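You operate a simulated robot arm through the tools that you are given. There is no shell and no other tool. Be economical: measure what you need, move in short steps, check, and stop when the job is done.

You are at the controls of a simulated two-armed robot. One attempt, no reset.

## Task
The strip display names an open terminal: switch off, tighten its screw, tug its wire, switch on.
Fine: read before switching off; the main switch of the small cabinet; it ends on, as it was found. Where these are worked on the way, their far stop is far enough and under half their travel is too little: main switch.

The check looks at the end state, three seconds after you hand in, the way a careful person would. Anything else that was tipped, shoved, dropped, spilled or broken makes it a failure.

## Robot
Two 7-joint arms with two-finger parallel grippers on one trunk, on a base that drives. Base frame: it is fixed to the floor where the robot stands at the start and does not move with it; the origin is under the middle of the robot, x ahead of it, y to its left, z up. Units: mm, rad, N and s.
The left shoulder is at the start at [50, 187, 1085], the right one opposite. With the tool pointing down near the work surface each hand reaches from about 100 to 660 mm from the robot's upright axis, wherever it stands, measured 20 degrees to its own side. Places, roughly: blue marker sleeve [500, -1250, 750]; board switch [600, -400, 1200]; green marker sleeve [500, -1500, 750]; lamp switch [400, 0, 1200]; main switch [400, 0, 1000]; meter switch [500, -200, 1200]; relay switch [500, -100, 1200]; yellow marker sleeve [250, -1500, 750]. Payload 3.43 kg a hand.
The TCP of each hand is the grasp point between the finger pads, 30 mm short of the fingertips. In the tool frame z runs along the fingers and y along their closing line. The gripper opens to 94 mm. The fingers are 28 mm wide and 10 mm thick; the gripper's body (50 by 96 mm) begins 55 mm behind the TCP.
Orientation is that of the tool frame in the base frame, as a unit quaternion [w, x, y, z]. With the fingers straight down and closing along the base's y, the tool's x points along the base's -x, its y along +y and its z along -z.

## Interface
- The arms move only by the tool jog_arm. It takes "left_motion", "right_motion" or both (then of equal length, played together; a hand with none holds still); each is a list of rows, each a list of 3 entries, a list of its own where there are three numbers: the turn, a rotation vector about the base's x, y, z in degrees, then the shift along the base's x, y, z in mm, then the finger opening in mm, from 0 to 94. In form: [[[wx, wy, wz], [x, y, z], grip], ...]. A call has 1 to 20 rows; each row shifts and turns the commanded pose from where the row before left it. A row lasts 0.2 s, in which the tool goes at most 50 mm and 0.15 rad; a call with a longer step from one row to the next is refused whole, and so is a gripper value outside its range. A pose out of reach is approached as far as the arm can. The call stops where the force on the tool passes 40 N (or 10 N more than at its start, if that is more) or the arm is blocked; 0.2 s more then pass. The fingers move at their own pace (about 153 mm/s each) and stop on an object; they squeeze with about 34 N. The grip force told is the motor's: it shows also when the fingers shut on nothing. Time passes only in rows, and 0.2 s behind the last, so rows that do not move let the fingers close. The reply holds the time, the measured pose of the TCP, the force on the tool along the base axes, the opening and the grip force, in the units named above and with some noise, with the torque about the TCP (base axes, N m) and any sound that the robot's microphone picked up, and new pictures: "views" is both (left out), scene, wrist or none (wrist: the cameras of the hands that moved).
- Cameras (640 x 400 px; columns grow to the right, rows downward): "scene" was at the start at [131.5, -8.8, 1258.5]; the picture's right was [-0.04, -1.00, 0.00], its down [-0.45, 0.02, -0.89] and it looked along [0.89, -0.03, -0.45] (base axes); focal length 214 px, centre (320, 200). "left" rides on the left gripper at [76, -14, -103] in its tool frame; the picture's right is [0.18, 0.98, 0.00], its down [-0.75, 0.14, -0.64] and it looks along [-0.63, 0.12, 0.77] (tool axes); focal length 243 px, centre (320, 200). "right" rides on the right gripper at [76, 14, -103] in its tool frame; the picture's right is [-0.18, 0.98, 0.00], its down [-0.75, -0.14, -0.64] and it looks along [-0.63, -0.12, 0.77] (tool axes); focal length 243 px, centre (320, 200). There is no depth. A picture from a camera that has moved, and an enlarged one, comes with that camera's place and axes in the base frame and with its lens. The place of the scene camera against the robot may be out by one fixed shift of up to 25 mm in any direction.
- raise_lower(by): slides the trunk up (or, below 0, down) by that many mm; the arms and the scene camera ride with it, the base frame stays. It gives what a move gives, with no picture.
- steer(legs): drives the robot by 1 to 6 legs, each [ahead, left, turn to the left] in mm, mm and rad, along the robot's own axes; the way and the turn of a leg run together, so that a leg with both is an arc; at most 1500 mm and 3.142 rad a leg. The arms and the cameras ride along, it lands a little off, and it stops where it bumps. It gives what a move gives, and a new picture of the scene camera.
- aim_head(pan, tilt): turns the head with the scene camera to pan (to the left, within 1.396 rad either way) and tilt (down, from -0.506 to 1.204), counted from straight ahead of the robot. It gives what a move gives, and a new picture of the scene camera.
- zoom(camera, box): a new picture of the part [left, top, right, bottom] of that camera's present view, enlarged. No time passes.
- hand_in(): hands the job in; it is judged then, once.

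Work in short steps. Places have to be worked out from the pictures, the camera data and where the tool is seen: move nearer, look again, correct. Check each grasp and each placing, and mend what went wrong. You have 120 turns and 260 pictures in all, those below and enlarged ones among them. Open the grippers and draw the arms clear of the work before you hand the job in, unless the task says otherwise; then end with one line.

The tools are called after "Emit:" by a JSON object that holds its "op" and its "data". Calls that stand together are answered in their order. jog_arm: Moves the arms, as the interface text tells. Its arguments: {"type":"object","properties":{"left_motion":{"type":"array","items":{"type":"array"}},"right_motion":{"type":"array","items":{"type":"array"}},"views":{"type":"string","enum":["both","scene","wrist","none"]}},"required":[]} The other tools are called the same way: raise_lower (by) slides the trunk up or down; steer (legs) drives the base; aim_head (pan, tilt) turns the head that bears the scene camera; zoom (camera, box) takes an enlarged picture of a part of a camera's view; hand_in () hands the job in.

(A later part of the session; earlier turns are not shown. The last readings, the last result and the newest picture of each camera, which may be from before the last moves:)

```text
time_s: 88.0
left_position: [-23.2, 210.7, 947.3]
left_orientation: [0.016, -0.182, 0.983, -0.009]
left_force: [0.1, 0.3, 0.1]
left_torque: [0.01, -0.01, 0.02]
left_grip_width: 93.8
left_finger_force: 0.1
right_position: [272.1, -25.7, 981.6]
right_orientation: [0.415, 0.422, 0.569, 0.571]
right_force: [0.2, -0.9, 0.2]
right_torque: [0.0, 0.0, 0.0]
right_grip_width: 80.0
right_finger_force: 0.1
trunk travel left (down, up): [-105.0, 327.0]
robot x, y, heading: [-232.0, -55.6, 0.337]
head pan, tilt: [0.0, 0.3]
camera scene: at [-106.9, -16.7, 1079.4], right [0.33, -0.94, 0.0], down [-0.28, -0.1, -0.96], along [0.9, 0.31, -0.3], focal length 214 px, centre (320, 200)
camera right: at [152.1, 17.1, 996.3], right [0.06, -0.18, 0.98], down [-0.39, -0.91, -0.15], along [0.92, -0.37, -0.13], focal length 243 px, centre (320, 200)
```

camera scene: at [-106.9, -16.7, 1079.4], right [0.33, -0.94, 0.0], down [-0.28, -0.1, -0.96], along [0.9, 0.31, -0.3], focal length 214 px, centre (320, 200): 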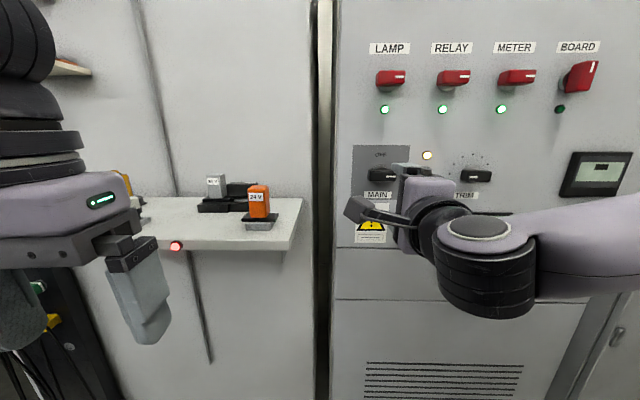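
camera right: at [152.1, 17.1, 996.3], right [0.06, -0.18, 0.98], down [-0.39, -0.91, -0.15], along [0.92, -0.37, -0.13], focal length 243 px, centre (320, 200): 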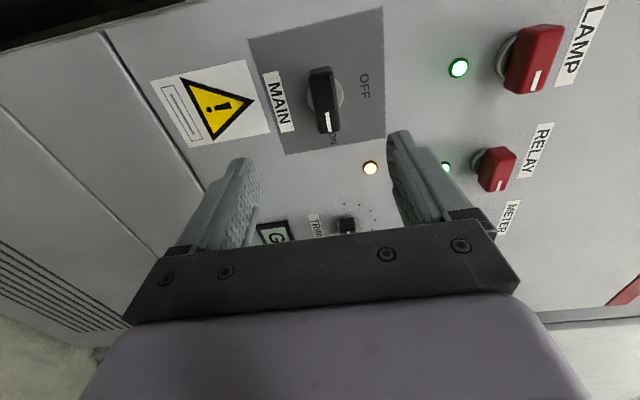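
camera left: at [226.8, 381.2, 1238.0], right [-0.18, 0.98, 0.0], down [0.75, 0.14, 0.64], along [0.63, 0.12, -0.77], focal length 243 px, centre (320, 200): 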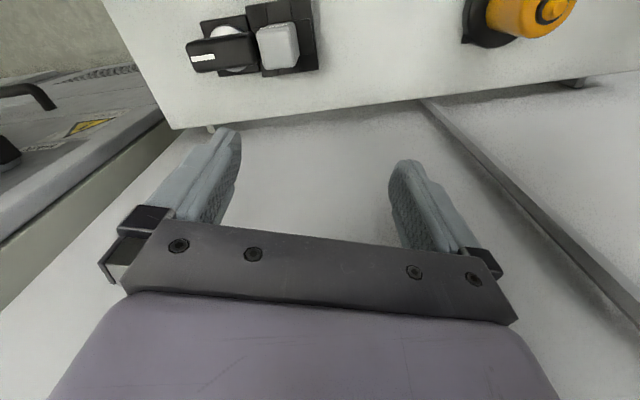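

Triangulation gives MAIN's bar at (433, 20, 983), 6 mm right of the axis. I correct and advance 155 mm in small steps.

Emit:
{"op": "jog_arm", "data": {"right_motion": [[[0, 0, 0], [31, 4, 0], 80], [[0, 0, 0], [29, 9, 1], 80], [[0, 0, 0], [29, 9, 0], 75], [[0, 0, 0], [29, 9, 0], 75], [[0, 0, 0], [18, 6, 0], 75], [[0, 0, 0], [10, 3.2, 0], 75]], "views": "wrist"}}

```text
time_s: 89.3
left_position: [-23.6, 211.9, 947.9]
left_orientation: [0.016, -0.182, 0.983, -0.009]
left_force: [-0.4, 0.0, -0.4]
left_torque: [0.0, -0.01, 0.04]
left_grip_width: 93.9
left_finger_force: 0.0
right_position: [419.4, 16.1, 984.0]
right_orientation: [0.416, 0.421, 0.57, 0.571]
right_force: [0.6, -0.2, 0.3]
right_torque: [0.01, -0.01, 0.02]
right_grip_width: 75.3
right_finger_force: 0.0
trunk travel left (down, up): [-105.0, 327.0]
robot x, y, heading: [-232.1, -59.1, 0.333]
head pan, tilt: [0.0, 0.3]
camera right: at [298.3, 57.6, 998.4], right [0.06, -0.18, 0.98], down [-0.39, -0.91, -0.15], along [0.92, -0.37, -0.13], focal length 243 px, centre (320, 200)
```

right: 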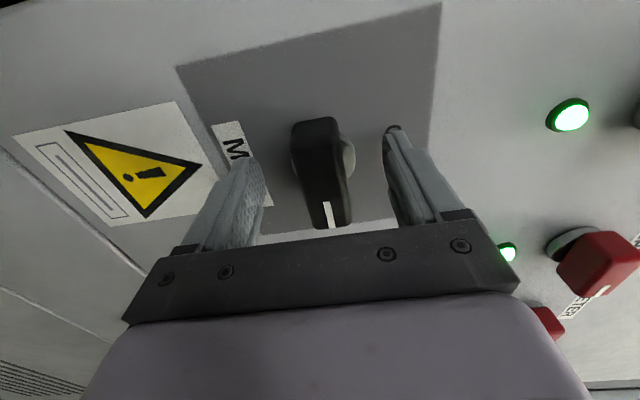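

The bar sits between the fingers. I close and turn it −45° toward OFF first.

Emit:
{"op": "jog_arm", "data": {"right_motion": [[[0, 0, 0], [4, 1.3, 0], 60], [[0, 0, 0], [0, 0, 0], 0], [[0, 0, 0], [0, 0, 0], 0], [[-7.8, -2.48, 0], [0, 0, 0], 0], [[-7.8, -2.48, 0], [0, 0, 0], 0], [[-7.8, -2.48, 0], [0, 0, 0], 0], [[-7.8, -2.48, 0], [0, 0, 0], 0], [[-7.8, -2.48, 0], [0, 0, 0], 0]], "views": "wrist"}}

```text
time_s: 91.2
left_position: [-23.3, 211.4, 947.5]
left_orientation: [0.017, -0.181, 0.983, -0.01]
left_force: [-0.1, 0.2, -0.4]
left_torque: [0.01, -0.02, 0.01]
left_grip_width: 93.8
left_finger_force: 0.0
right_position: [422.9, 15.6, 981.7]
right_orientation: [0.589, 0.197, 0.681, 0.387]
right_force: [-3.7, -3.1, -4.6]
right_torque: [0.26, -0.75, -0.92]
right_grip_width: 41.3
right_finger_force: 45.0
trunk travel left (down, up): [-105.0, 327.0]
robot x, y, heading: [-229.8, -59.7, 0.333]
head pan, tilt: [0.0, 0.3]
camera right: at [304.8, 49.4, 942.6], right [-0.15, 0.48, 0.87], down [-0.41, -0.83, 0.39], along [0.9, -0.3, 0.32], focal length 243 px, centre (320, 200)
```

right: 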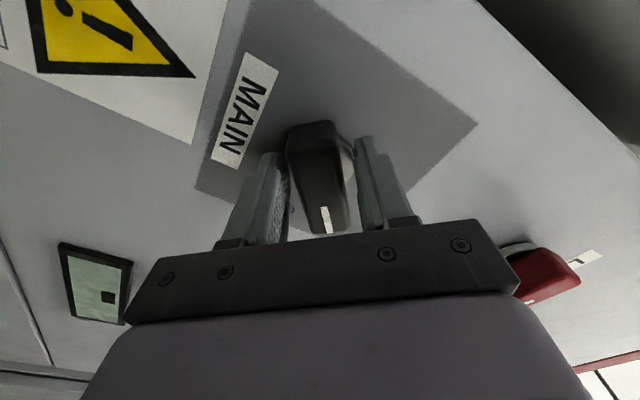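

The knob follows; the GOOD display already went blank. I turn the remaining ~50°.

Emit:
{"op": "jog_arm", "data": {"right_motion": [[[-7.8, -2.48, 0], [0, 0, 0], 0], [[-7.8, -2.48, 0], [0, 0, 0], 0], [[-7.8, -2.48, 0], [0, 0, 0], 0], [[-7.8, -2.48, 0], [0, 0, 0], 0], [[-7.8, -2.48, 0], [0, 0, 0], 0], [[-7.8, -2.48, 0], [0, 0, 0], 0]], "views": "wrist"}}

```text
time_s: 92.5
left_position: [-22.6, 208.7, 948.2]
left_orientation: [0.016, -0.182, 0.983, -0.009]
left_force: [-0.2, -0.3, 0.5]
left_torque: [0.01, 0.02, 0.03]
left_grip_width: 94.0
left_finger_force: 0.0
right_position: [423.5, 10.8, 979.6]
right_orientation: [0.697, -0.101, 0.701, 0.108]
right_force: [-14.5, -25.2, -19.2]
right_torque: [0.0, 0.36, -0.74]
right_grip_width: 41.7
right_finger_force: 44.7
trunk travel left (down, up): [-105.0, 327.0]
robot x, y, heading: [-233.3, -63.5, 0.334]
head pan, tilt: [0.0, 0.3]
camera right: at [322.1, -3.4, 904.1], right [-0.29, 0.94, 0.19], down [-0.57, -0.33, 0.75], along [0.77, 0.11, 0.63], focal length 243 px, centre (320, 200)
```

right: 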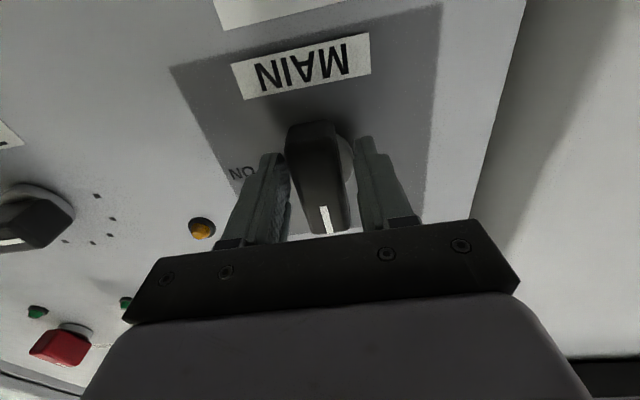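

MAIN is off (amber lamp dark). I open, draw straight back, and verify with the scene camera.

Emit:
{"op": "jog_arm", "data": {"right_motion": [[[0, 0, 0], [0, 0, 0], 75], [[0, 0, 0], [0, 0, 0], 75], [[0, 0, 0], [-28, -9, 0], 75], [[0, 0, 0], [-38, -12, 0], 75], [[0, 0, 0], [-38, -12, 0], 75], [[0, 0, 0], [-30, -20, 30], 75], [[0, 0, 0], [-20, -20, 30], 75]], "views": "scene"}}

Emit:
{"op": "raise_lower", "data": {"by": 195}}

Emit:
{"op": "zoom", "data": {"camera": "scene", "box": [320, 120, 600, 320]}}

```text
time_s: 94.2
left_position: [-23.2, 210.3, 948.8]
left_orientation: [0.016, -0.182, 0.983, -0.009]
left_force: [0.0, 0.4, 0.0]
left_torque: [0.01, -0.03, 0.02]
left_grip_width: 93.8
left_finger_force: 0.1
right_position: [269.0, -57.9, 1043.3]
right_orientation: [0.699, -0.106, 0.699, 0.11]
right_force: [-0.3, -1.0, 0.8]
right_torque: [-0.01, 0.0, 0.0]
right_grip_width: 75.0
right_finger_force: 0.1
trunk travel left (down, up): [-105.0, 327.0]
robot x, y, heading: [-230.1, -56.4, 0.338]
head pan, tilt: [0.0, 0.3]
camera scene: at [-106.9, -16.7, 1079.4], right [0.33, -0.94, 0.0], down [-0.28, -0.1, -0.96], along [0.9, 0.31, -0.3], focal length 214 px, centre (320, 200)
```

scene: 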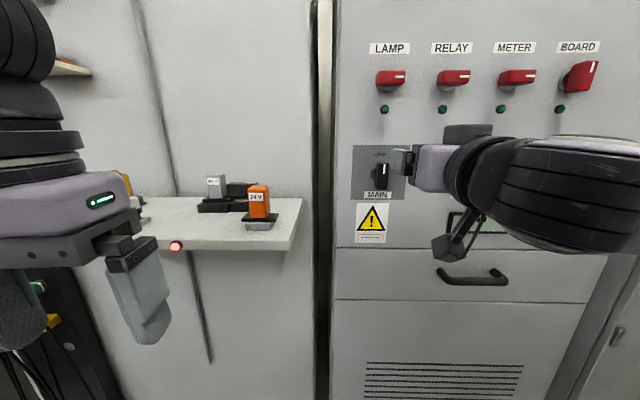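

```text
time_s: 96.3
left_position: [-23.0, 210.5, 1144.3]
left_orientation: [0.016, -0.183, 0.983, -0.009]
left_force: [0.6, 1.1, 0.5]
left_torque: [0.04, -0.01, 0.03]
left_grip_width: 93.9
left_finger_force: 0.1
right_position: [269.0, -57.3, 1238.2]
right_orientation: [0.699, -0.104, 0.699, 0.11]
right_force: [0.0, 0.5, 0.0]
right_torque: [-0.01, -0.01, 0.0]
right_grip_width: 75.1
right_finger_force: 0.1
trunk travel left (down, up): [-300.0, 132.0]
robot x, y, heading: [-229.7, -62.6, 0.333]
head pan, tilt: [0.0, 0.3]
```

```text
2.00 times, centred on (460, 220) of scene
camera zoom: at [-106.8, -16.7, 1274.4], right [0.33, -0.94, 0.0], down [-0.28, -0.1, -0.96], along [0.9, 0.31, -0.3], focal length 429 px, centre (40, 160)
```

zoom: 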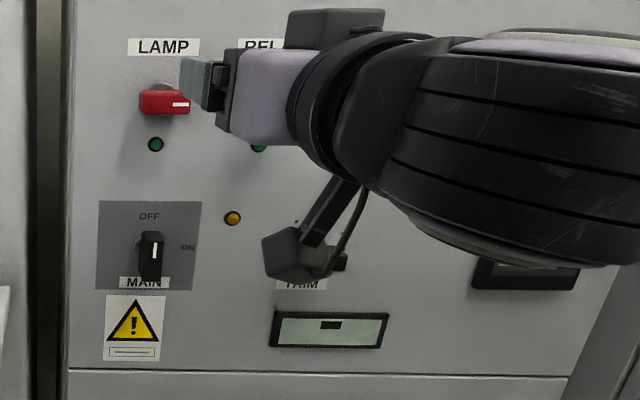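

All panel lamps are dark and MAIN is up at OFF. I tuck the right hand and drive to the bench standoff as before.

Emit:
{"op": "jog_arm", "data": {"right_motion": [[[0, 0, 0], [-35, -20, 0], 60], [[0, 0, 0], [-35, -20, 0], 60]], "views": "none"}}

Emit:
{"op": "steer", "data": {"legs": [[0, 0, -1.53], [600, 60, 0]]}}

```text
time_s: 96.9
left_position: [-23.3, 210.6, 1143.1]
left_orientation: [0.017, -0.182, 0.983, -0.01]
left_force: [-0.1, 0.1, 0.1]
left_torque: [-0.03, 0.01, 0.03]
left_grip_width: 94.2
left_finger_force: 0.1
right_position: [197.3, -98.6, 1238.5]
right_orientation: [0.699, -0.105, 0.698, 0.111]
right_force: [-0.3, 0.0, -0.1]
right_torque: [-0.01, -0.02, 0.01]
right_grip_width: 60.0
right_finger_force: 0.0
trunk travel left (down, up): [-300.0, 132.0]
robot x, y, heading: [-232.7, -60.2, 0.332]
head pan, tilt: [0.0, 0.3]
```

```text
time_s: 104.0
left_position: [328.1, -800.2, 1142.8]
left_orientation: [0.005, 0.547, 0.837, -0.018]
left_force: [-0.3, -0.8, 0.0]
left_torque: [-0.03, 0.0, 0.03]
left_grip_width: 94.0
left_finger_force: 0.2
right_position: [30.9, -1034.8, 1237.8]
right_orientation: [0.582, 0.407, 0.577, -0.402]
right_force: [-0.3, 0.1, 0.3]
right_torque: [-0.02, 0.01, 0.0]
right_grip_width: 60.2
right_finger_force: 0.1
trunk travel left (down, up): [-300.0, 132.0]
robot x, y, heading: [46.7, -605.1, -1.192]
head pan, tilt: [0.0, 0.3]
camera scene: at [85.3, -750.3, 1274.4], right [-0.93, -0.37, 0.0], down [-0.11, 0.27, -0.96], along [0.35, -0.89, -0.3], focal length 214 px, centre (320, 200)
```

scene: 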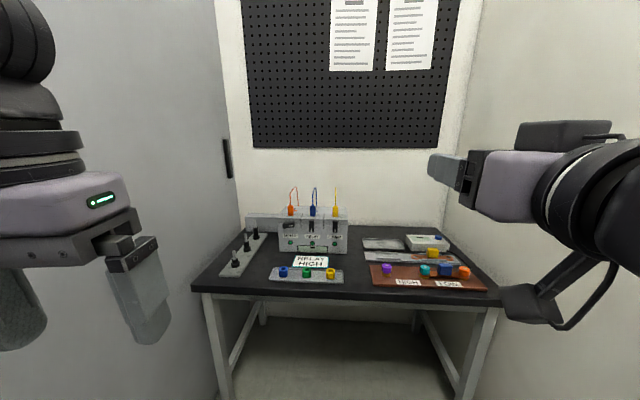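

Box front seems turned slightly (heading ≈ -1.28). Zoom to measure the METER knob and plug from here.

Emit:
{"op": "zoom", "data": {"camera": "scene", "box": [220, 160, 380, 280]}}

```text
3.33 times, centred on (300, 220) of scene
camera zoom: at [85.3, -750.3, 1274.4], right [-0.93, -0.37, 0.0], down [-0.11, 0.27, -0.96], along [0.35, -0.89, -0.3], focal length 715 px, centre (387, 133)
```

zoom: 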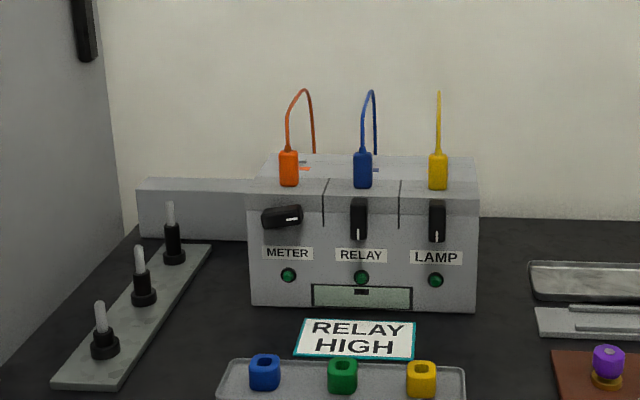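

I place METER's knob at about (508, -1470, 905). The left arm suits it: I turn the left tool to point forward (yaw, then pitch), moving it ahead.

Emit:
{"op": "jog_arm", "data": {"left_motion": [[[0, 0, -6.1], [4, -12, 4], 94], [[-7.65, -2.41, 0], [4, -12, 4], 94], [[-7.65, -2.41, 0], [4, -12, 4], 94], [[-7.65, -2.41, 0], [4, -12, 4], 94], [[-7.65, -2.41, 0], [4, -12, 4], 94], [[-7.65, -2.41, 0], [4, -12, 4], 94], [[-7.65, -2.41, 0], [4, -12, 4], 94], [[-7.65, -2.41, 0], [4, -12, 4], 94], [[-7.65, -2.41, 0], [4, -12, 4], 94], [[-7.65, -2.41, 0], [4, -12, 4], 94], [[-7.65, -2.41, 0], [4, -12, 4], 94], [[-7.65, -2.41, 0], [4, -12, 4], 94]], "views": "none"}}

Emit:
{"op": "jog_arm", "data": {"left_motion": [[[-2.46, 7.8, 0], [0, 0, 0], 94], [[-2.46, 7.8, 0], [0, 0, 0], 94], [[-2.46, 7.8, 0], [0, 0, 0], 94], [[-2.46, 7.8, 0], [0, 0, 0], 94], [[-2.46, 7.8, 0], [0, 0, 0], 94], [[-2.46, 7.8, 0], [0, 0, 0], 94], [[-2.46, 7.8, 0], [0, 0, 0], 94], [[-2.46, 7.8, 0], [0, 0, 0], 94], [[-2.46, 7.8, 0], [0, 0, 0], 94], [[-2.46, 7.8, 0], [0, 0, 0], 94], [[-2.46, 7.8, 0], [0, 0, 0], 94]], "views": "both"}}

```text
time_s: 106.7
left_position: [377.5, -942.5, 1190.3]
left_orientation: [0.564, 0.425, 0.565, -0.426]
left_force: [-0.1, 0.1, 0.2]
left_torque: [-0.01, 0.03, 0.03]
left_grip_width: 94.2
left_finger_force: 0.0
right_position: [29.5, -1034.2, 1236.9]
right_orientation: [0.581, 0.407, 0.577, -0.404]
right_force: [0.2, 0.0, -0.5]
right_torque: [-0.01, 0.0, 0.0]
right_grip_width: 60.1
right_finger_force: 0.1
trunk travel left (down, up): [-300.0, 132.0]
robot x, y, heading: [48.0, -603.8, -1.191]
head pan, tilt: [0.0, 0.3]
```

```text
time_s: 109.0
left_position: [381.8, -941.8, 1191.4]
left_orientation: [-0.121, 0.107, -0.69, 0.706]
left_force: [-0.3, -0.1, -0.6]
left_torque: [-0.02, -0.01, -0.01]
left_grip_width: 93.8
left_finger_force: 0.0
right_position: [30.2, -1035.4, 1237.8]
right_orientation: [0.581, 0.408, 0.577, -0.404]
right_force: [-0.2, 0.0, 0.6]
right_torque: [0.0, 0.02, -0.02]
right_grip_width: 60.1
right_finger_force: 0.1
trunk travel left (down, up): [-300.0, 132.0]
robot x, y, heading: [47.3, -606.4, -1.193]
head pan, tilt: [0.0, 0.3]
camera scene: at [85.4, -750.1, 1274.4], right [-0.93, -0.37, 0.0], down [-0.11, 0.27, -0.96], along [0.35, -0.89, -0.3], focal length 214 px, centre (320, 200)
camera left: at [277.4, -868.7, 1201.4], right [-0.15, -0.08, -0.99], down [0.51, 0.85, -0.15], along [0.84, -0.53, -0.09], focal length 243 px, centre (320, 200)
```

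scene: 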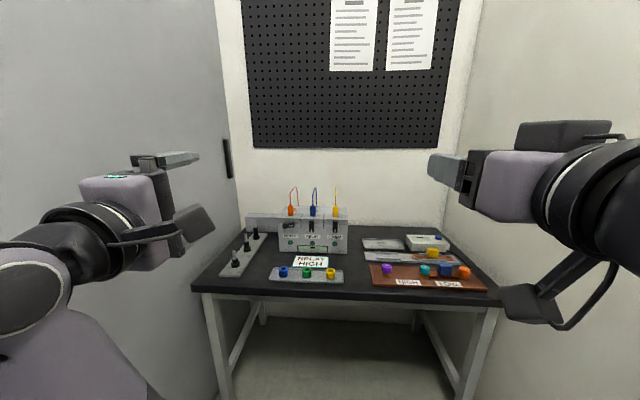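
left: 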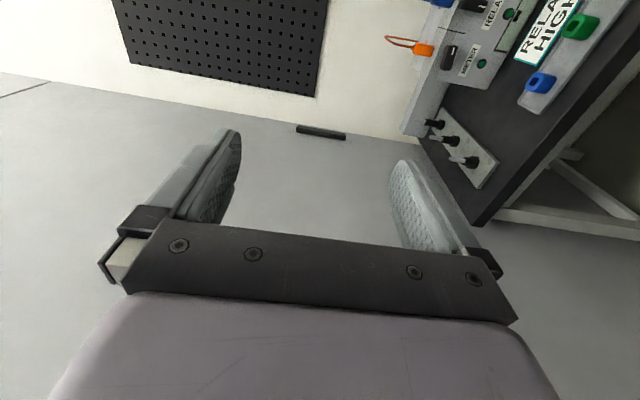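

Left tool now points at the box with fingers closing vertically. I drive forward in two short legs toward working distance.

Emit:
{"op": "steer", "data": {"legs": [[200, 20, -0.04], [110, 30, 0]]}}

Emit:
{"op": "raise_lower", "data": {"by": -230}}

Emit:
{"op": "jog_arm", "data": {"left_motion": [[[0, 0, 0], [0, 0, 0], 94]], "views": "both"}}

```text
time_s: 111.5
left_position: [520.3, -1234.1, 1191.2]
left_orientation: [-0.105, 0.09, -0.691, 0.709]
left_force: [1.1, 0.8, 0.5]
left_torque: [-0.05, -0.01, 0.0]
left_grip_width: 94.1
left_finger_force: 0.1
right_position: [165.5, -1307.3, 1237.1]
right_orientation: [0.573, 0.421, 0.567, -0.416]
right_force: [0.4, 0.3, 0.0]
right_torque: [0.04, -0.01, 0.01]
right_grip_width: 60.2
right_finger_force: 0.2
trunk travel left (down, up): [-300.0, 132.0]
robot x, y, heading: [200.9, -878.8, -1.237]
head pan, tilt: [0.0, 0.3]
camera scene: at [233.6, -1027.6, 1274.3], right [-0.94, -0.33, 0.0], down [-0.1, 0.28, -0.96], along [0.31, -0.9, -0.3], focal length 214 px, centre (320, 200)
```

scene: 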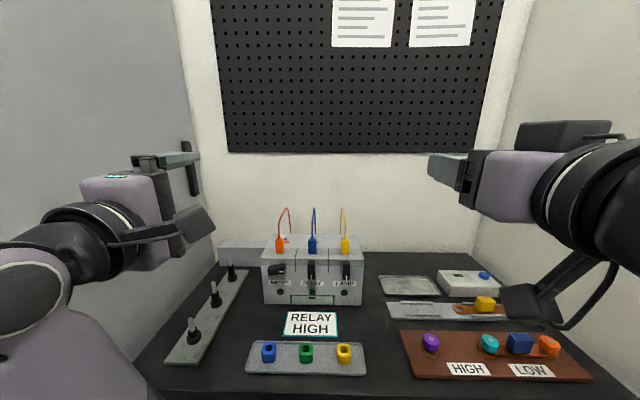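

```text
time_s: 113.9
left_position: [520.6, -1231.7, 961.0]
left_orientation: [-0.106, 0.09, -0.691, 0.709]
left_force: [-0.4, -0.5, 0.3]
left_torque: [-0.02, -0.01, -0.03]
left_grip_width: 93.8
left_finger_force: 0.1
right_position: [164.5, -1308.1, 1006.4]
right_orientation: [0.574, 0.419, 0.568, -0.415]
right_force: [0.3, -1.0, 0.7]
right_torque: [-0.01, -0.03, 0.0]
right_grip_width: 59.8
right_finger_force: 0.0
trunk travel left (down, up): [-70.0, 362.0]
robot x, y, heading: [204.0, -876.0, -1.236]
head pan, tilt: [0.0, 0.3]
```

```text
time_s: 114.3
left_position: [521.8, -1232.4, 960.3]
left_orientation: [-0.105, 0.089, -0.692, 0.709]
left_force: [0.3, -0.3, 0.1]
left_torque: [0.0, -0.03, -0.02]
left_grip_width: 94.2
left_finger_force: 0.1
right_position: [165.2, -1308.3, 1006.8]
right_orientation: [0.573, 0.42, 0.568, -0.416]
right_force: [0.3, 0.8, -0.5]
right_torque: [0.0, 0.02, 0.01]
right_grip_width: 59.7
right_finger_force: 0.0
trunk travel left (down, up): [-70.0, 362.0]
robot x, y, heading: [199.9, -880.6, -1.239]
head pan, tilt: [0.0, 0.3]
camera scene: at [233.3, -1027.1, 1044.4], right [-0.94, -0.33, 0.0], down [-0.1, 0.28, -0.96], along [0.31, -0.9, -0.3], focal length 214 px, centre (320, 200)
camera left: at [419.4, -1153.5, 971.1], right [-0.15, -0.07, -0.99], down [0.55, 0.82, -0.14], along [0.82, -0.57, -0.09], focal length 243 px, centre (320, 200)
```

scene: 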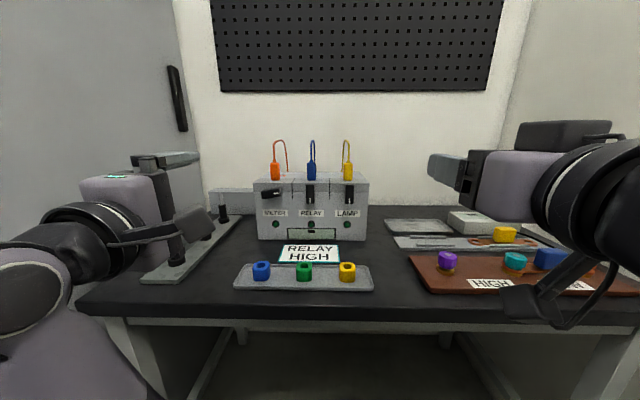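
left: 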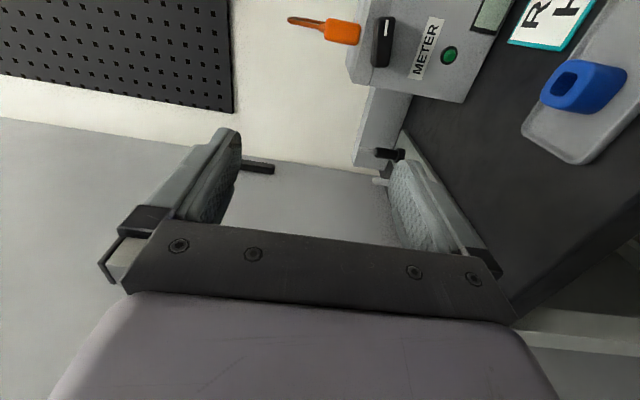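

The knob lies right of and below the left hand's axis. I shift right 55 and down 60, clear of the posts, and look again.

Emit:
{"op": "jog_arm", "data": {"left_motion": [[[0, 0, 0], [-27, -8, 0], 80], [[0, 0, 0], [-27, -8, -15], 80], [[0, 0, 0], [0, 0, -25], 80], [[0, 0, 0], [0, 0, -20], 80]], "views": "both"}}

```text
time_s: 114.9
left_position: [500.7, -1245.0, 941.9]
left_orientation: [-0.182, 0.085, -0.686, 0.699]
left_force: [0.6, -0.1, -0.2]
left_torque: [-0.02, -0.01, 0.0]
left_grip_width: 80.3
left_finger_force: 0.1
right_position: [164.7, -1308.3, 1007.4]
right_orientation: [0.573, 0.421, 0.567, -0.417]
right_force: [0.9, 0.0, -0.6]
right_torque: [-0.02, -0.03, 0.02]
right_grip_width: 59.8
right_finger_force: 0.1
trunk travel left (down, up): [-70.0, 362.0]
robot x, y, heading: [201.4, -879.9, -1.238]
head pan, tilt: [0.0, 0.3]
stopped in row 3 (left hand): the arm was blocked; the commanded pose is now the measured one
camera scene: at [233.4, -1027.0, 1044.5], right [-0.94, -0.33, 0.0], down [-0.1, 0.28, -0.96], along [0.31, -0.9, -0.3], focal length 214 px, centre (320, 200)
camera left: at [390.9, -1177.3, 941.3], right [-0.03, -0.06, -1.0], down [0.48, 0.88, -0.07], along [0.88, -0.48, 0.0], focal length 243 px, centre (320, 200)
```

scene: 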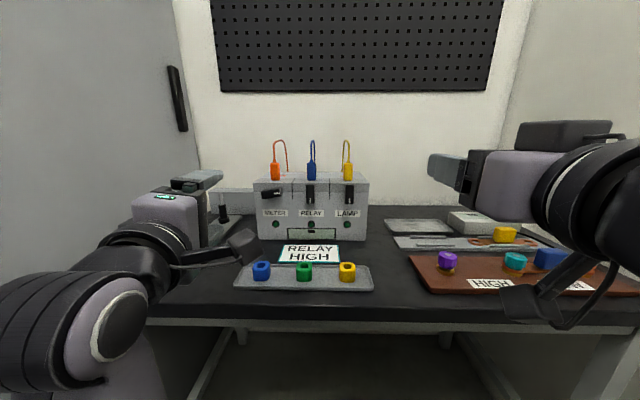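
left: 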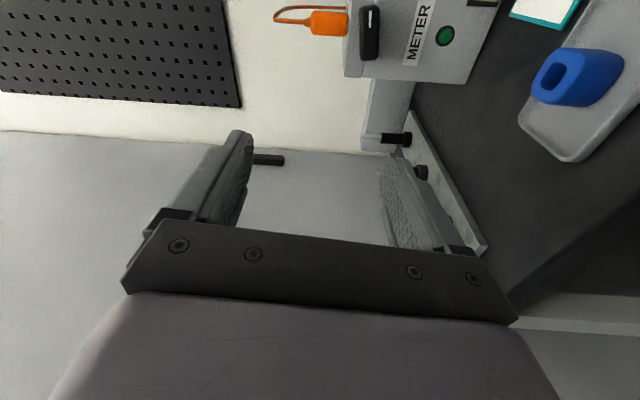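

The left forearm seems to have met the bench edge. I lift the hand slightly and back the robot 120 mm so the arm works straighter, then check.

Emit:
{"op": "jog_arm", "data": {"left_motion": [[[0, 0, 0], [0, 10, 20], 80], [[0, 0, 0], [0, 0, 20], 80]], "views": "none"}}

Emit:
{"op": "steer", "data": {"legs": [[-120, 0, 0]]}}

Emit:
{"op": "aim_head", "data": {"pan": 0.4, "tilt": 0.6}}

```text
time_s: 115.7
left_position: [526.6, -1234.6, 975.1]
left_orientation: [0.241, -0.084, 0.684, -0.683]
left_force: [-1.0, 0.1, 0.0]
left_torque: [0.0, 0.0, 0.03]
left_grip_width: 80.1
left_finger_force: 0.2
right_position: [166.5, -1307.8, 1007.2]
right_orientation: [0.574, 0.419, 0.568, -0.415]
right_force: [0.1, 0.0, 0.4]
right_torque: [0.0, 0.0, 0.01]
right_grip_width: 60.2
right_finger_force: 0.1
trunk travel left (down, up): [-70.0, 362.0]
robot x, y, heading: [201.9, -877.5, -1.238]
head pan, tilt: [0.0, 0.3]
stopped in row 2 (left hand): the arm was blocked; the commanded pose is now the measured one
```

```text
time_s: 117.0
left_position: [487.7, -1120.8, 975.2]
left_orientation: [0.24, -0.084, 0.685, -0.683]
left_force: [-0.2, 0.2, 0.1]
left_torque: [0.0, 0.0, -0.01]
left_grip_width: 80.0
left_finger_force: 0.0
right_position: [125.6, -1195.5, 1007.4]
right_orientation: [0.572, 0.42, 0.568, -0.417]
right_force: [-0.2, 0.1, -0.5]
right_torque: [0.01, 0.01, -0.02]
right_grip_width: 60.1
right_finger_force: 0.0
trunk travel left (down, up): [-70.0, 362.0]
robot x, y, heading: [159.9, -761.6, -1.236]
head pan, tilt: [0.0, 0.3]
camera scene: at [194.0, -914.0, 1044.4], right [-0.94, -0.33, 0.0], down [-0.1, 0.28, -0.96], along [0.31, -0.9, -0.3], focal length 214 px, centre (320, 200)
```

scene: 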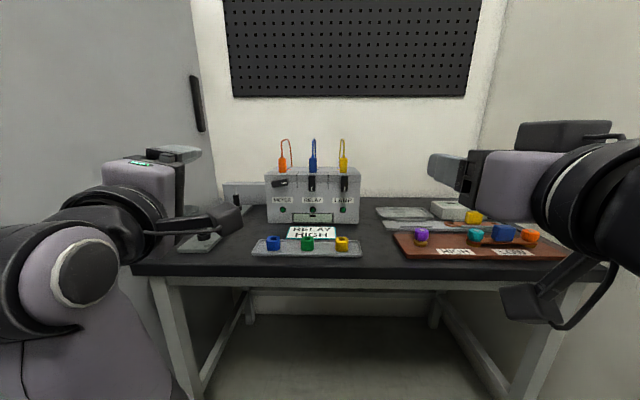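

```text
time_s: 117.8
left_position: [487.5, -1121.5, 975.4]
left_orientation: [0.241, -0.084, 0.685, -0.682]
left_force: [0.3, 0.4, 0.0]
left_torque: [-0.01, -0.01, 0.01]
left_grip_width: 79.7
left_finger_force: 0.0
right_position: [126.7, -1196.2, 1007.6]
right_orientation: [0.573, 0.42, 0.568, -0.415]
right_force: [-0.5, 0.4, 0.4]
right_torque: [-0.02, 0.0, 0.03]
right_grip_width: 60.0
right_finger_force: 0.1
trunk travel left (down, up): [-70.0, 362.0]
robot x, y, heading: [164.3, -766.3, -1.236]
head pan, tilt: [0.4, 0.6]
camera scene: at [222.5, -891.4, 1017.0], right [-0.74, -0.67, 0.0], down [-0.38, 0.42, -0.83], along [0.55, -0.61, -0.56], focal length 214 px, centre (320, 200)
```

scene: 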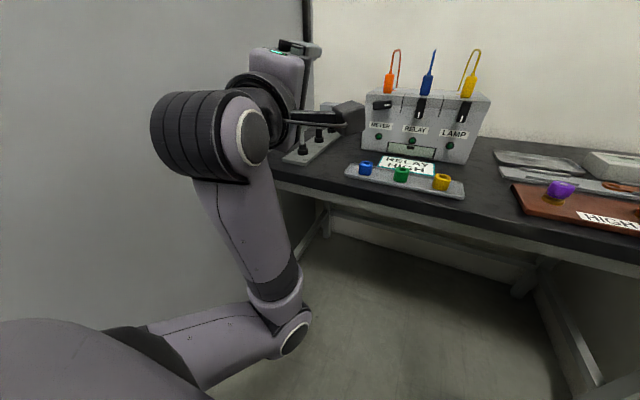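

The elbow hangs low so the forearm met the bench. I raise the trunk 150 so the shoulder is above the work, then straighten the tool's orientation.

Emit:
{"op": "raise_lower", "data": {"by": 150}}

Emit:
{"op": "jog_arm", "data": {"left_motion": [[[-1.05, 6.2, -4.55], [0, 0, 0], 80], [[-1.05, 6.2, -4.55], [0, 0, 0], 80], [[0, 0, 0], [-5, -25, -25], 80], [[0, 0, 0], [-5, -25, -25], 80], [[0, 0, 0], [-5, -25, -25], 80], [[0, 0, 0], [-5, -25, -25], 80]], "views": "both"}}

```text
time_s: 119.6
left_position: [487.9, -1121.2, 1124.8]
left_orientation: [0.241, -0.084, 0.686, -0.681]
left_force: [0.1, -0.3, 0.4]
left_torque: [-0.03, 0.02, 0.02]
left_grip_width: 79.9
left_finger_force: 0.2
right_position: [125.8, -1195.7, 1158.0]
right_orientation: [0.573, 0.42, 0.568, -0.416]
right_force: [-0.2, -0.1, -0.4]
right_torque: [0.01, 0.02, 0.0]
right_grip_width: 59.8
right_finger_force: 0.0
trunk travel left (down, up): [-220.0, 212.0]
robot x, y, heading: [162.3, -763.6, -1.234]
head pan, tilt: [0.4, 0.6]
```

```text
time_s: 120.6
left_position: [513.7, -1157.0, 1086.6]
left_orientation: [-0.182, 0.102, -0.691, 0.692]
left_force: [0.1, 0.0, 0.4]
left_torque: [-0.03, -0.03, 0.01]
left_grip_width: 80.1
left_finger_force: 0.0
right_position: [125.9, -1195.4, 1157.1]
right_orientation: [0.573, 0.419, 0.568, -0.416]
right_force: [-0.9, -0.3, 0.4]
right_torque: [0.01, 0.0, 0.0]
right_grip_width: 60.0
right_finger_force: 0.0
trunk travel left (down, up): [-220.0, 212.0]
robot x, y, heading: [162.2, -769.6, -1.242]
head pan, tilt: [0.4, 0.6]
stopped in row 4 (left hand): the arm was blocked; the commanded pose is now the measured one
camera scene: at [222.5, -891.2, 1167.0], right [-0.74, -0.67, 0.0], down [-0.38, 0.42, -0.83], along [0.55, -0.61, -0.56], focal length 214 px, centre (320, 200)
camera left: at [400.6, -1091.7, 1089.7], right [-0.06, -0.05, -1.0], down [0.45, 0.89, -0.07], along [0.89, -0.46, -0.03], focal length 243 px, centre (320, 200)
```

scene: 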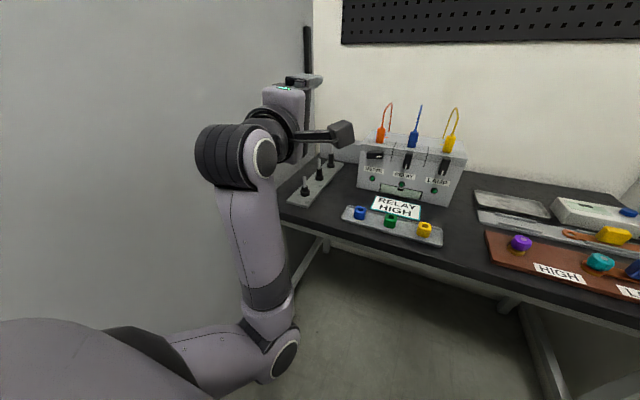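
left: 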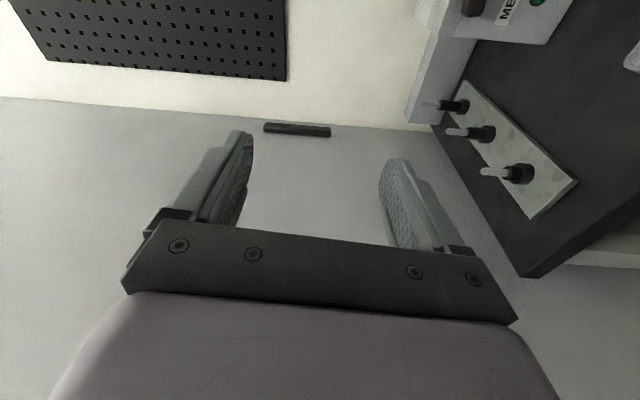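

The left arm folds elbow-down and hits the bench; the right arm extended (as at LAMP) keeps its forearm level. I pull the left hand back and in, and then bring the right hand forward and high.

Emit:
{"op": "jog_arm", "data": {"left_motion": [[[0, 0, 0], [-12, 32, 5], 60], [[0, 0, 0], [-12, 32, 5], 60], [[0, 0, 0], [-14, 32, 5], 60], [[0, 0, 0], [-14, 32, 5], 60]], "right_motion": [[[0, 0, 0], [12, -38, 5], 60], [[0, 0, 0], [12, -38, 5], 60], [[0, 0, 0], [12, -38, 5], 60], [[0, 0, 0], [20, -30, 5], 60]], "views": "scene"}}

```text
time_s: 121.3
left_position: [505.9, -1098.8, 1095.2]
left_orientation: [0.251, -0.092, 0.694, -0.669]
left_force: [0.1, 0.0, 1.1]
left_torque: [0.01, -0.01, 0.0]
left_grip_width: 60.1
left_finger_force: 0.1
left hand out of reach, approached as far as the arm can: row 2, 3
right_position: [154.0, -1289.1, 1169.8]
right_orientation: [0.572, 0.421, 0.568, -0.417]
right_force: [-0.1, -0.1, 0.3]
right_torque: [0.0, 0.02, -0.03]
right_grip_width: 60.1
right_finger_force: 0.0
trunk travel left (down, up): [-220.0, 212.0]
robot x, y, heading: [163.8, -761.9, -1.235]
head pan, tilt: [0.4, 0.6]
stopped in row 3 (left hand): the arm was blocked; the commanded pose is now the measured one
camera scene: at [222.6, -891.1, 1167.0], right [-0.74, -0.67, 0.0], down [-0.38, 0.42, -0.83], along [0.55, -0.61, -0.56], focal length 214 px, centre (320, 200)
```

scene: 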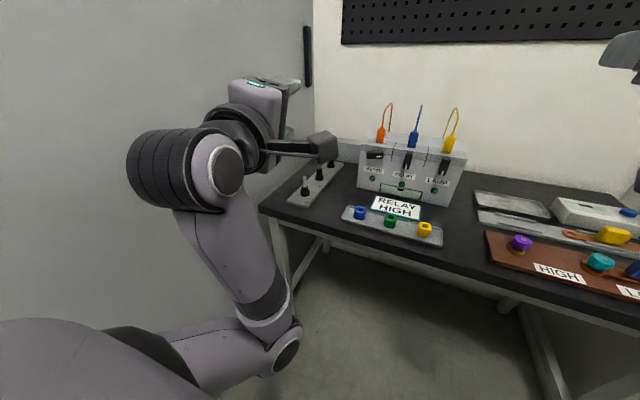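

The left arm is at a joint limit in this roll. I unroll it while drawing it in.

Emit:
{"op": "jog_arm", "data": {"left_motion": [[[2.46, -7.8, 0], [0, 0, 0], 60], [[2.46, -7.8, 0], [0, 0, 0], 60], [[2.46, -7.8, 0], [0, 0, 0], 60], [[2.46, -7.8, 0], [0, 0, 0], 60], [[2.46, -7.8, 0], [-3, 10, 0], 60], [[2.46, -7.8, 0], [-3, 10, 0], 60], [[2.46, -7.8, 0], [-3, 10, 0], 60], [[2.46, -7.8, 0], [-3, 10, 0], 60], [[2.46, -7.8, 0], [-3, 10, 0], 60], [[2.46, -7.8, 0], [-3, 10, 0], 60]], "views": "scene"}}

```text
time_s: 123.5
left_position: [490.8, -1110.7, 1121.7]
left_orientation: [0.64, 0.398, 0.501, -0.426]
left_force: [0.6, 0.4, 0.1]
left_torque: [0.02, -0.03, -0.01]
left_grip_width: 59.8
left_finger_force: 0.1
left hand out of reach, approached as far as the arm can: row 2, 4, 5, 6, 7, 8, 9, 10
right_position: [155.4, -1288.2, 1169.1]
right_orientation: [0.572, 0.421, 0.567, -0.416]
right_force: [0.6, -0.5, -0.1]
right_torque: [-0.02, 0.03, -0.02]
right_grip_width: 59.9
right_finger_force: 0.1
trunk travel left (down, up): [-220.0, 212.0]
robot x, y, heading: [159.5, -766.7, -1.238]
head pan, tilt: [0.4, 0.6]
camera scene: at [222.6, -891.4, 1166.9], right [-0.74, -0.67, 0.0], down [-0.38, 0.42, -0.83], along [0.55, -0.61, -0.56], focal length 214 px, centre (320, 200)
```

scene: 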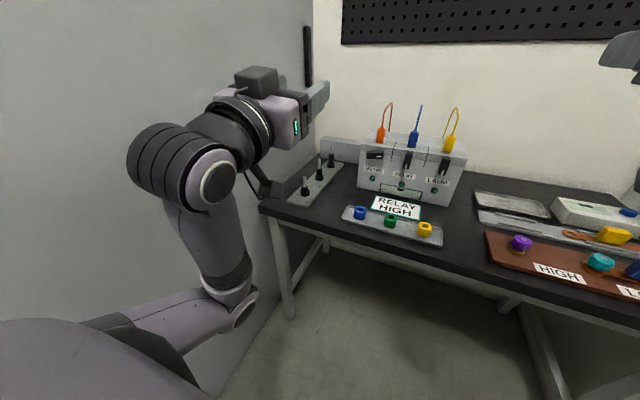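

I pitch the left tool back down and retract it to its original narrow-safe pose.

Emit:
{"op": "jog_arm", "data": {"left_motion": [[[7.65, 2.41, 0], [0, 0, 5], 60], [[7.65, 2.41, 0], [0, 0, 5], 60], [[7.65, 2.41, 0], [0, 0, 5], 60], [[7.65, 2.41, 0], [0, 0, 5], 60], [[7.65, 2.41, 0], [-5, 5, 0], 60], [[7.65, 2.41, 0], [-8, 10, 0], 60], [[7.65, 2.41, 0], [-8, 15, 0], 60], [[7.65, 2.41, 0], [-8, 15, 0], 60], [[7.65, 2.41, 0], [-10, 20, 0], 60], [[7.65, 2.41, 0], [-10, 20, 0], 60], [[7.65, 2.41, 0], [-10, 20, 0], 60]], "views": "scene"}}

```text
time_s: 125.9
left_position: [547.1, -1243.7, 1093.9]
left_orientation: [0.085, 0.612, 0.785, -0.052]
left_force: [0.6, -0.1, -0.2]
left_torque: [0.0, 0.0, 0.01]
left_grip_width: 59.5
left_finger_force: 0.1
left hand out of reach, approached as far as the arm can: row 3, 4, 5, 6, 7, 8, 9, 10, 11
right_position: [154.0, -1288.8, 1168.8]
right_orientation: [0.573, 0.42, 0.568, -0.415]
right_force: [0.3, -0.8, -0.5]
right_torque: [-0.01, 0.05, 0.0]
right_grip_width: 60.0
right_finger_force: 0.0
trunk travel left (down, up): [-220.0, 212.0]
robot x, y, heading: [163.8, -763.2, -1.231]
head pan, tilt: [0.4, 0.6]
camera scene: at [222.3, -891.1, 1167.0], right [-0.74, -0.67, 0.0], down [-0.38, 0.42, -0.83], along [0.55, -0.61, -0.56], focal length 214 px, centre (320, 200)
```

scene: 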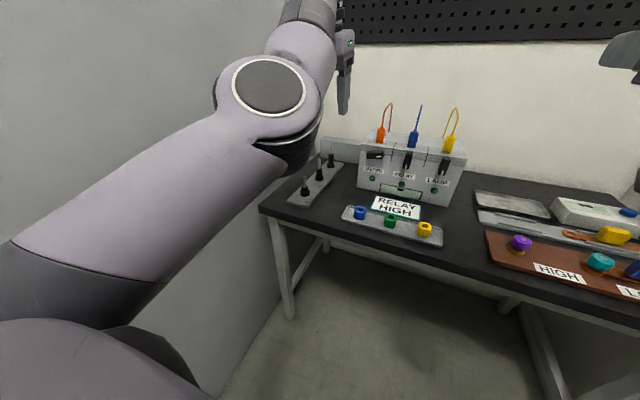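

The left arm has unfolded into an extended, narrow, tool-down pose over the bench, which is actually good for the work: I can press METER's bar round from above with closed fingertips. I check that pose is stable and look at the right arm.

Emit:
{"op": "jog_arm", "data": {"left_motion": [[[0, 0, 0], [0, 0, 0], 60]], "views": "wrist"}}

Emit:
{"op": "aim_head", "data": {"pan": -0.3, "tilt": 0.6}}

```text
time_s: 126.3
left_position: [546.3, -1242.8, 1095.6]
left_orientation: [0.085, 0.612, 0.784, -0.056]
left_force: [0.5, 0.2, -0.2]
left_torque: [-0.01, 0.01, 0.02]
left_grip_width: 59.9
left_finger_force: 0.1
right_position: [155.0, -1288.9, 1170.1]
right_orientation: [0.572, 0.42, 0.568, -0.416]
right_force: [-0.5, -0.5, 1.2]
right_torque: [-0.03, 0.0, 0.01]
right_grip_width: 60.1
right_finger_force: 0.0
trunk travel left (down, up): [-220.0, 212.0]
robot x, y, heading: [163.0, -766.3, -1.231]
head pan, tilt: [0.4, 0.6]
camera left: at [508.1, -1155.3, 1180.6], right [0.91, 0.42, -0.02], down [0.27, -0.56, 0.78], along [0.31, -0.72, -0.62], focal length 243 px, centre (320, 200)
```

left: 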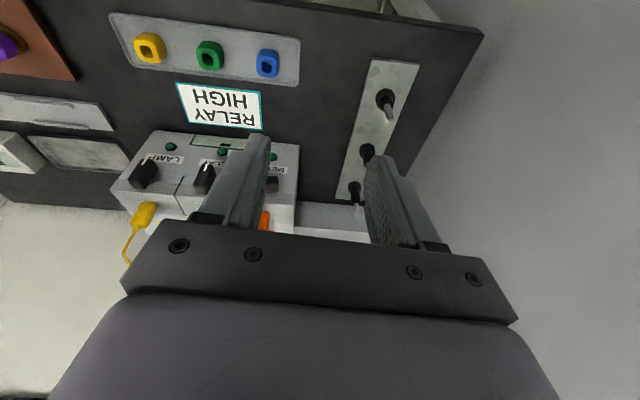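

```text
time_s: 127.4
left_position: [548.4, -1243.7, 1098.0]
left_orientation: [0.087, 0.612, 0.784, -0.058]
left_force: [0.3, -0.5, 0.1]
left_torque: [0.01, 0.03, 0.03]
left_grip_width: 59.9
left_finger_force: 0.0
right_position: [154.7, -1289.6, 1168.6]
right_orientation: [0.573, 0.42, 0.568, -0.416]
right_force: [-0.3, -0.7, -0.2]
right_torque: [0.0, 0.0, 0.01]
right_grip_width: 60.1
right_finger_force: 0.2
trunk travel left (down, up): [-220.0, 212.0]
robot x, y, heading: [162.5, -766.0, -1.238]
head pan, tilt: [-0.3, 0.6]
camera scene: at [166.5, -914.1, 1166.9], right [-1.0, -0.04, 0.0], down [-0.02, 0.56, -0.83], along [0.03, -0.82, -0.56], focal length 214 px, centre (320, 200)
```

scene: 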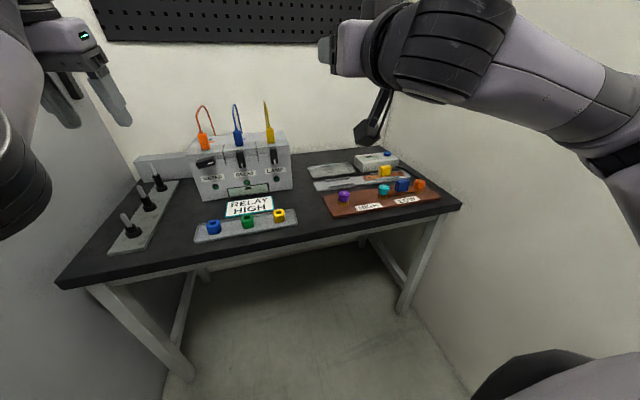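

The right arm is clear and level. I drive forward 150 mm so the left hand can reach METER's knob.

Emit:
{"op": "steer", "data": {"legs": [[150, 0, 0]]}}

Emit:
{"op": "aim_head", "data": {"pan": 0.25, "tilt": 0.5}}

Emit:
{"op": "zoom", "data": {"camera": "scene", "box": [220, 100, 420, 260]}}

Emit:
{"op": "zoom", "data": {"camera": "left", "box": [0, 0, 640, 400]}}

```text
time_s: 128.8
left_position: [599.0, -1384.3, 1099.9]
left_orientation: [0.088, 0.61, 0.785, -0.059]
left_force: [-0.2, -0.8, -0.6]
left_torque: [0.03, -0.01, 0.02]
left_grip_width: 59.8
left_finger_force: 0.0
right_position: [205.7, -1431.5, 1168.8]
right_orientation: [0.572, 0.42, 0.569, -0.416]
right_force: [1.2, 0.0, -0.6]
right_torque: [0.03, -0.02, -0.02]
right_grip_width: 60.0
right_finger_force: 0.1
trunk travel left (down, up): [-220.0, 212.0]
robot x, y, heading: [214.4, -905.7, -1.237]
head pan, tilt: [-0.3, 0.6]
camera scene: at [216.5, -1056.5, 1166.9], right [-1.0, -0.04, 0.0], down [-0.02, 0.56, -0.82], along [0.03, -0.82, -0.57], focal length 214 px, centre (320, 200)
```

scene: 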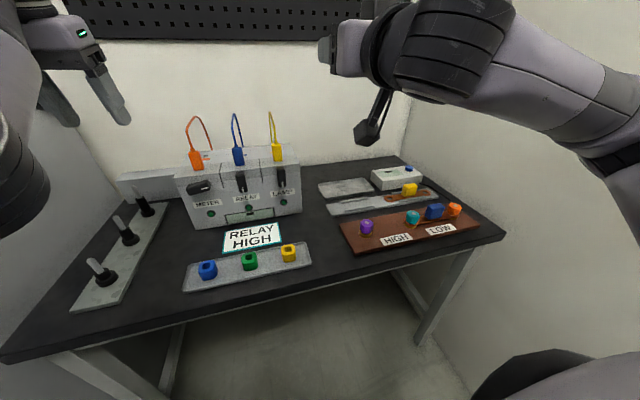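

```text
time_s: 129.7
left_position: [600.1, -1383.1, 1100.4]
left_orientation: [0.089, 0.609, 0.786, -0.058]
left_force: [0.3, 0.8, -0.4]
left_torque: [0.0, -0.01, 0.0]
left_grip_width: 59.8
left_finger_force: 0.0
right_position: [205.7, -1430.4, 1170.5]
right_orientation: [0.573, 0.42, 0.568, -0.415]
right_force: [0.0, -0.1, -0.3]
right_torque: [-0.01, -0.03, 0.04]
right_grip_width: 59.8
right_finger_force: 0.1
trunk travel left (down, up): [-220.0, 212.0]
robot x, y, heading: [210.7, -904.0, -1.235]
head pan, tilt: [0.25, 0.499]
camera scene: at [263.5, -1043.6, 1176.0], right [-0.83, -0.55, 0.0], down [-0.26, 0.4, -0.88], along [0.49, -0.73, -0.48], focal length 214 px, centre (320, 200)
```

scene: 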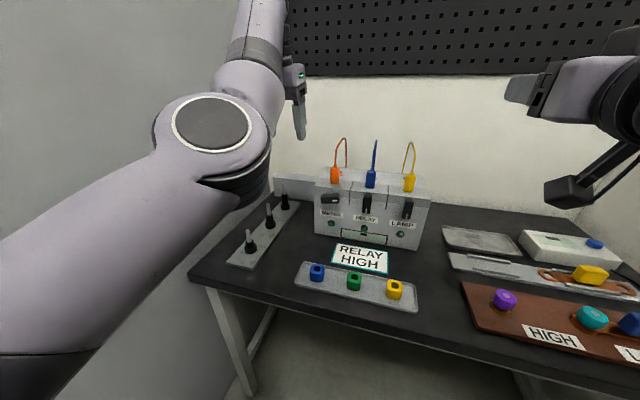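

```text
2.50 times, centred on (320, 180) of scene
camera zoom: at [263.5, -1043.6, 1176.0], right [-0.83, -0.55, 0.0], down [-0.26, 0.4, -0.88], along [0.49, -0.73, -0.48], focal length 536 px, centre (320, 250)
```

zoom: 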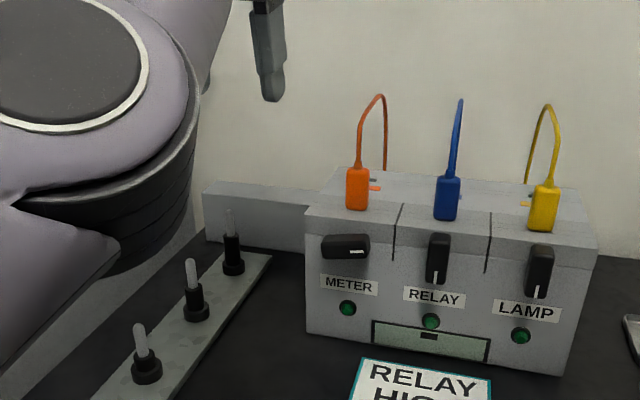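

```text
1.00 times, centred on (320, 200) of left
camera zoom: at [560.3, -1294.3, 1185.1], right [0.91, 0.42, -0.02], down [0.28, -0.55, 0.79], along [0.32, -0.72, -0.61], focal length 243 px, centre (320, 200)
```

zoom: 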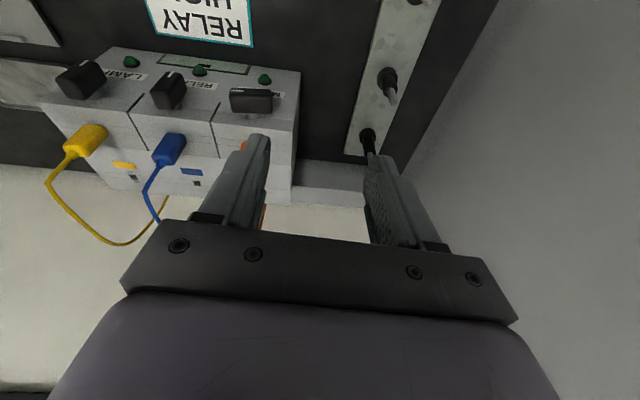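

Triangulating with the left wrist camera puts METER's knob front at about (544, -1489, 891). I close the fingers, set an 18° forward tilt, and move to a point above the bar's right end.

Emit:
{"op": "jog_arm", "data": {"left_motion": [[[0, 0, 3], [-22, -24, -22], 0], [[-5.7, -1.8, 0], [-22, -24, -22], 0], [[0, 0, 0], [-22, -24, -22], 0], [[0, 0, 0], [-21, -24, -22], 0]], "views": "both"}}

```text
time_s: 130.7
left_position: [509.1, -1480.2, 1011.2]
left_orientation: [0.132, 0.586, 0.794, -0.088]
left_force: [-0.6, -0.9, 0.1]
left_torque: [0.01, -0.01, -0.02]
left_grip_width: 0.0
left_finger_force: 32.9
right_position: [205.4, -1430.6, 1169.4]
right_orientation: [0.572, 0.42, 0.569, -0.416]
right_force: [1.1, 0.0, -1.0]
right_torque: [-0.01, 0.01, -0.02]
right_grip_width: 60.0
right_finger_force: 0.1
trunk travel left (down, up): [-220.0, 212.0]
robot x, y, heading: [214.8, -907.4, -1.23]
head pan, tilt: [0.25, 0.499]
camera scene: at [263.6, -1043.4, 1176.0], right [-0.83, -0.55, 0.0], down [-0.27, 0.4, -0.88], along [0.49, -0.73, -0.48], focal length 214 px, centre (320, 200)
camera left: at [462.6, -1383.8, 1085.3], right [0.89, 0.46, -0.04], down [0.28, -0.45, 0.85], along [0.37, -0.76, -0.53], focal length 243 px, centre (320, 200)
```

scene: 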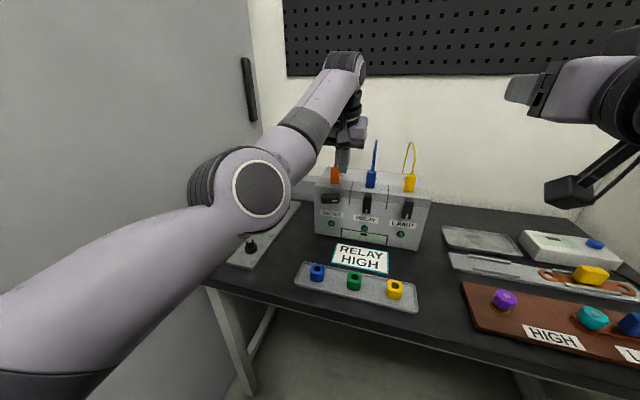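
left: 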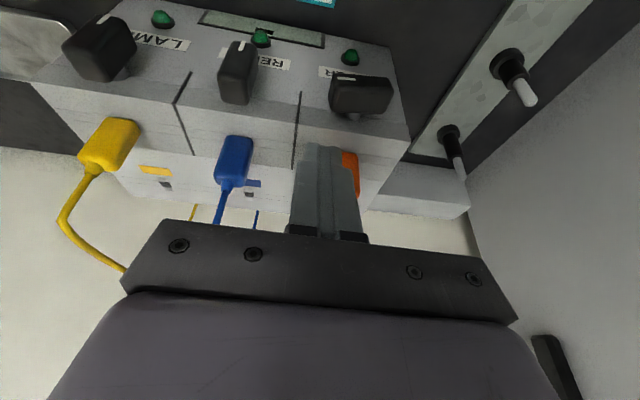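

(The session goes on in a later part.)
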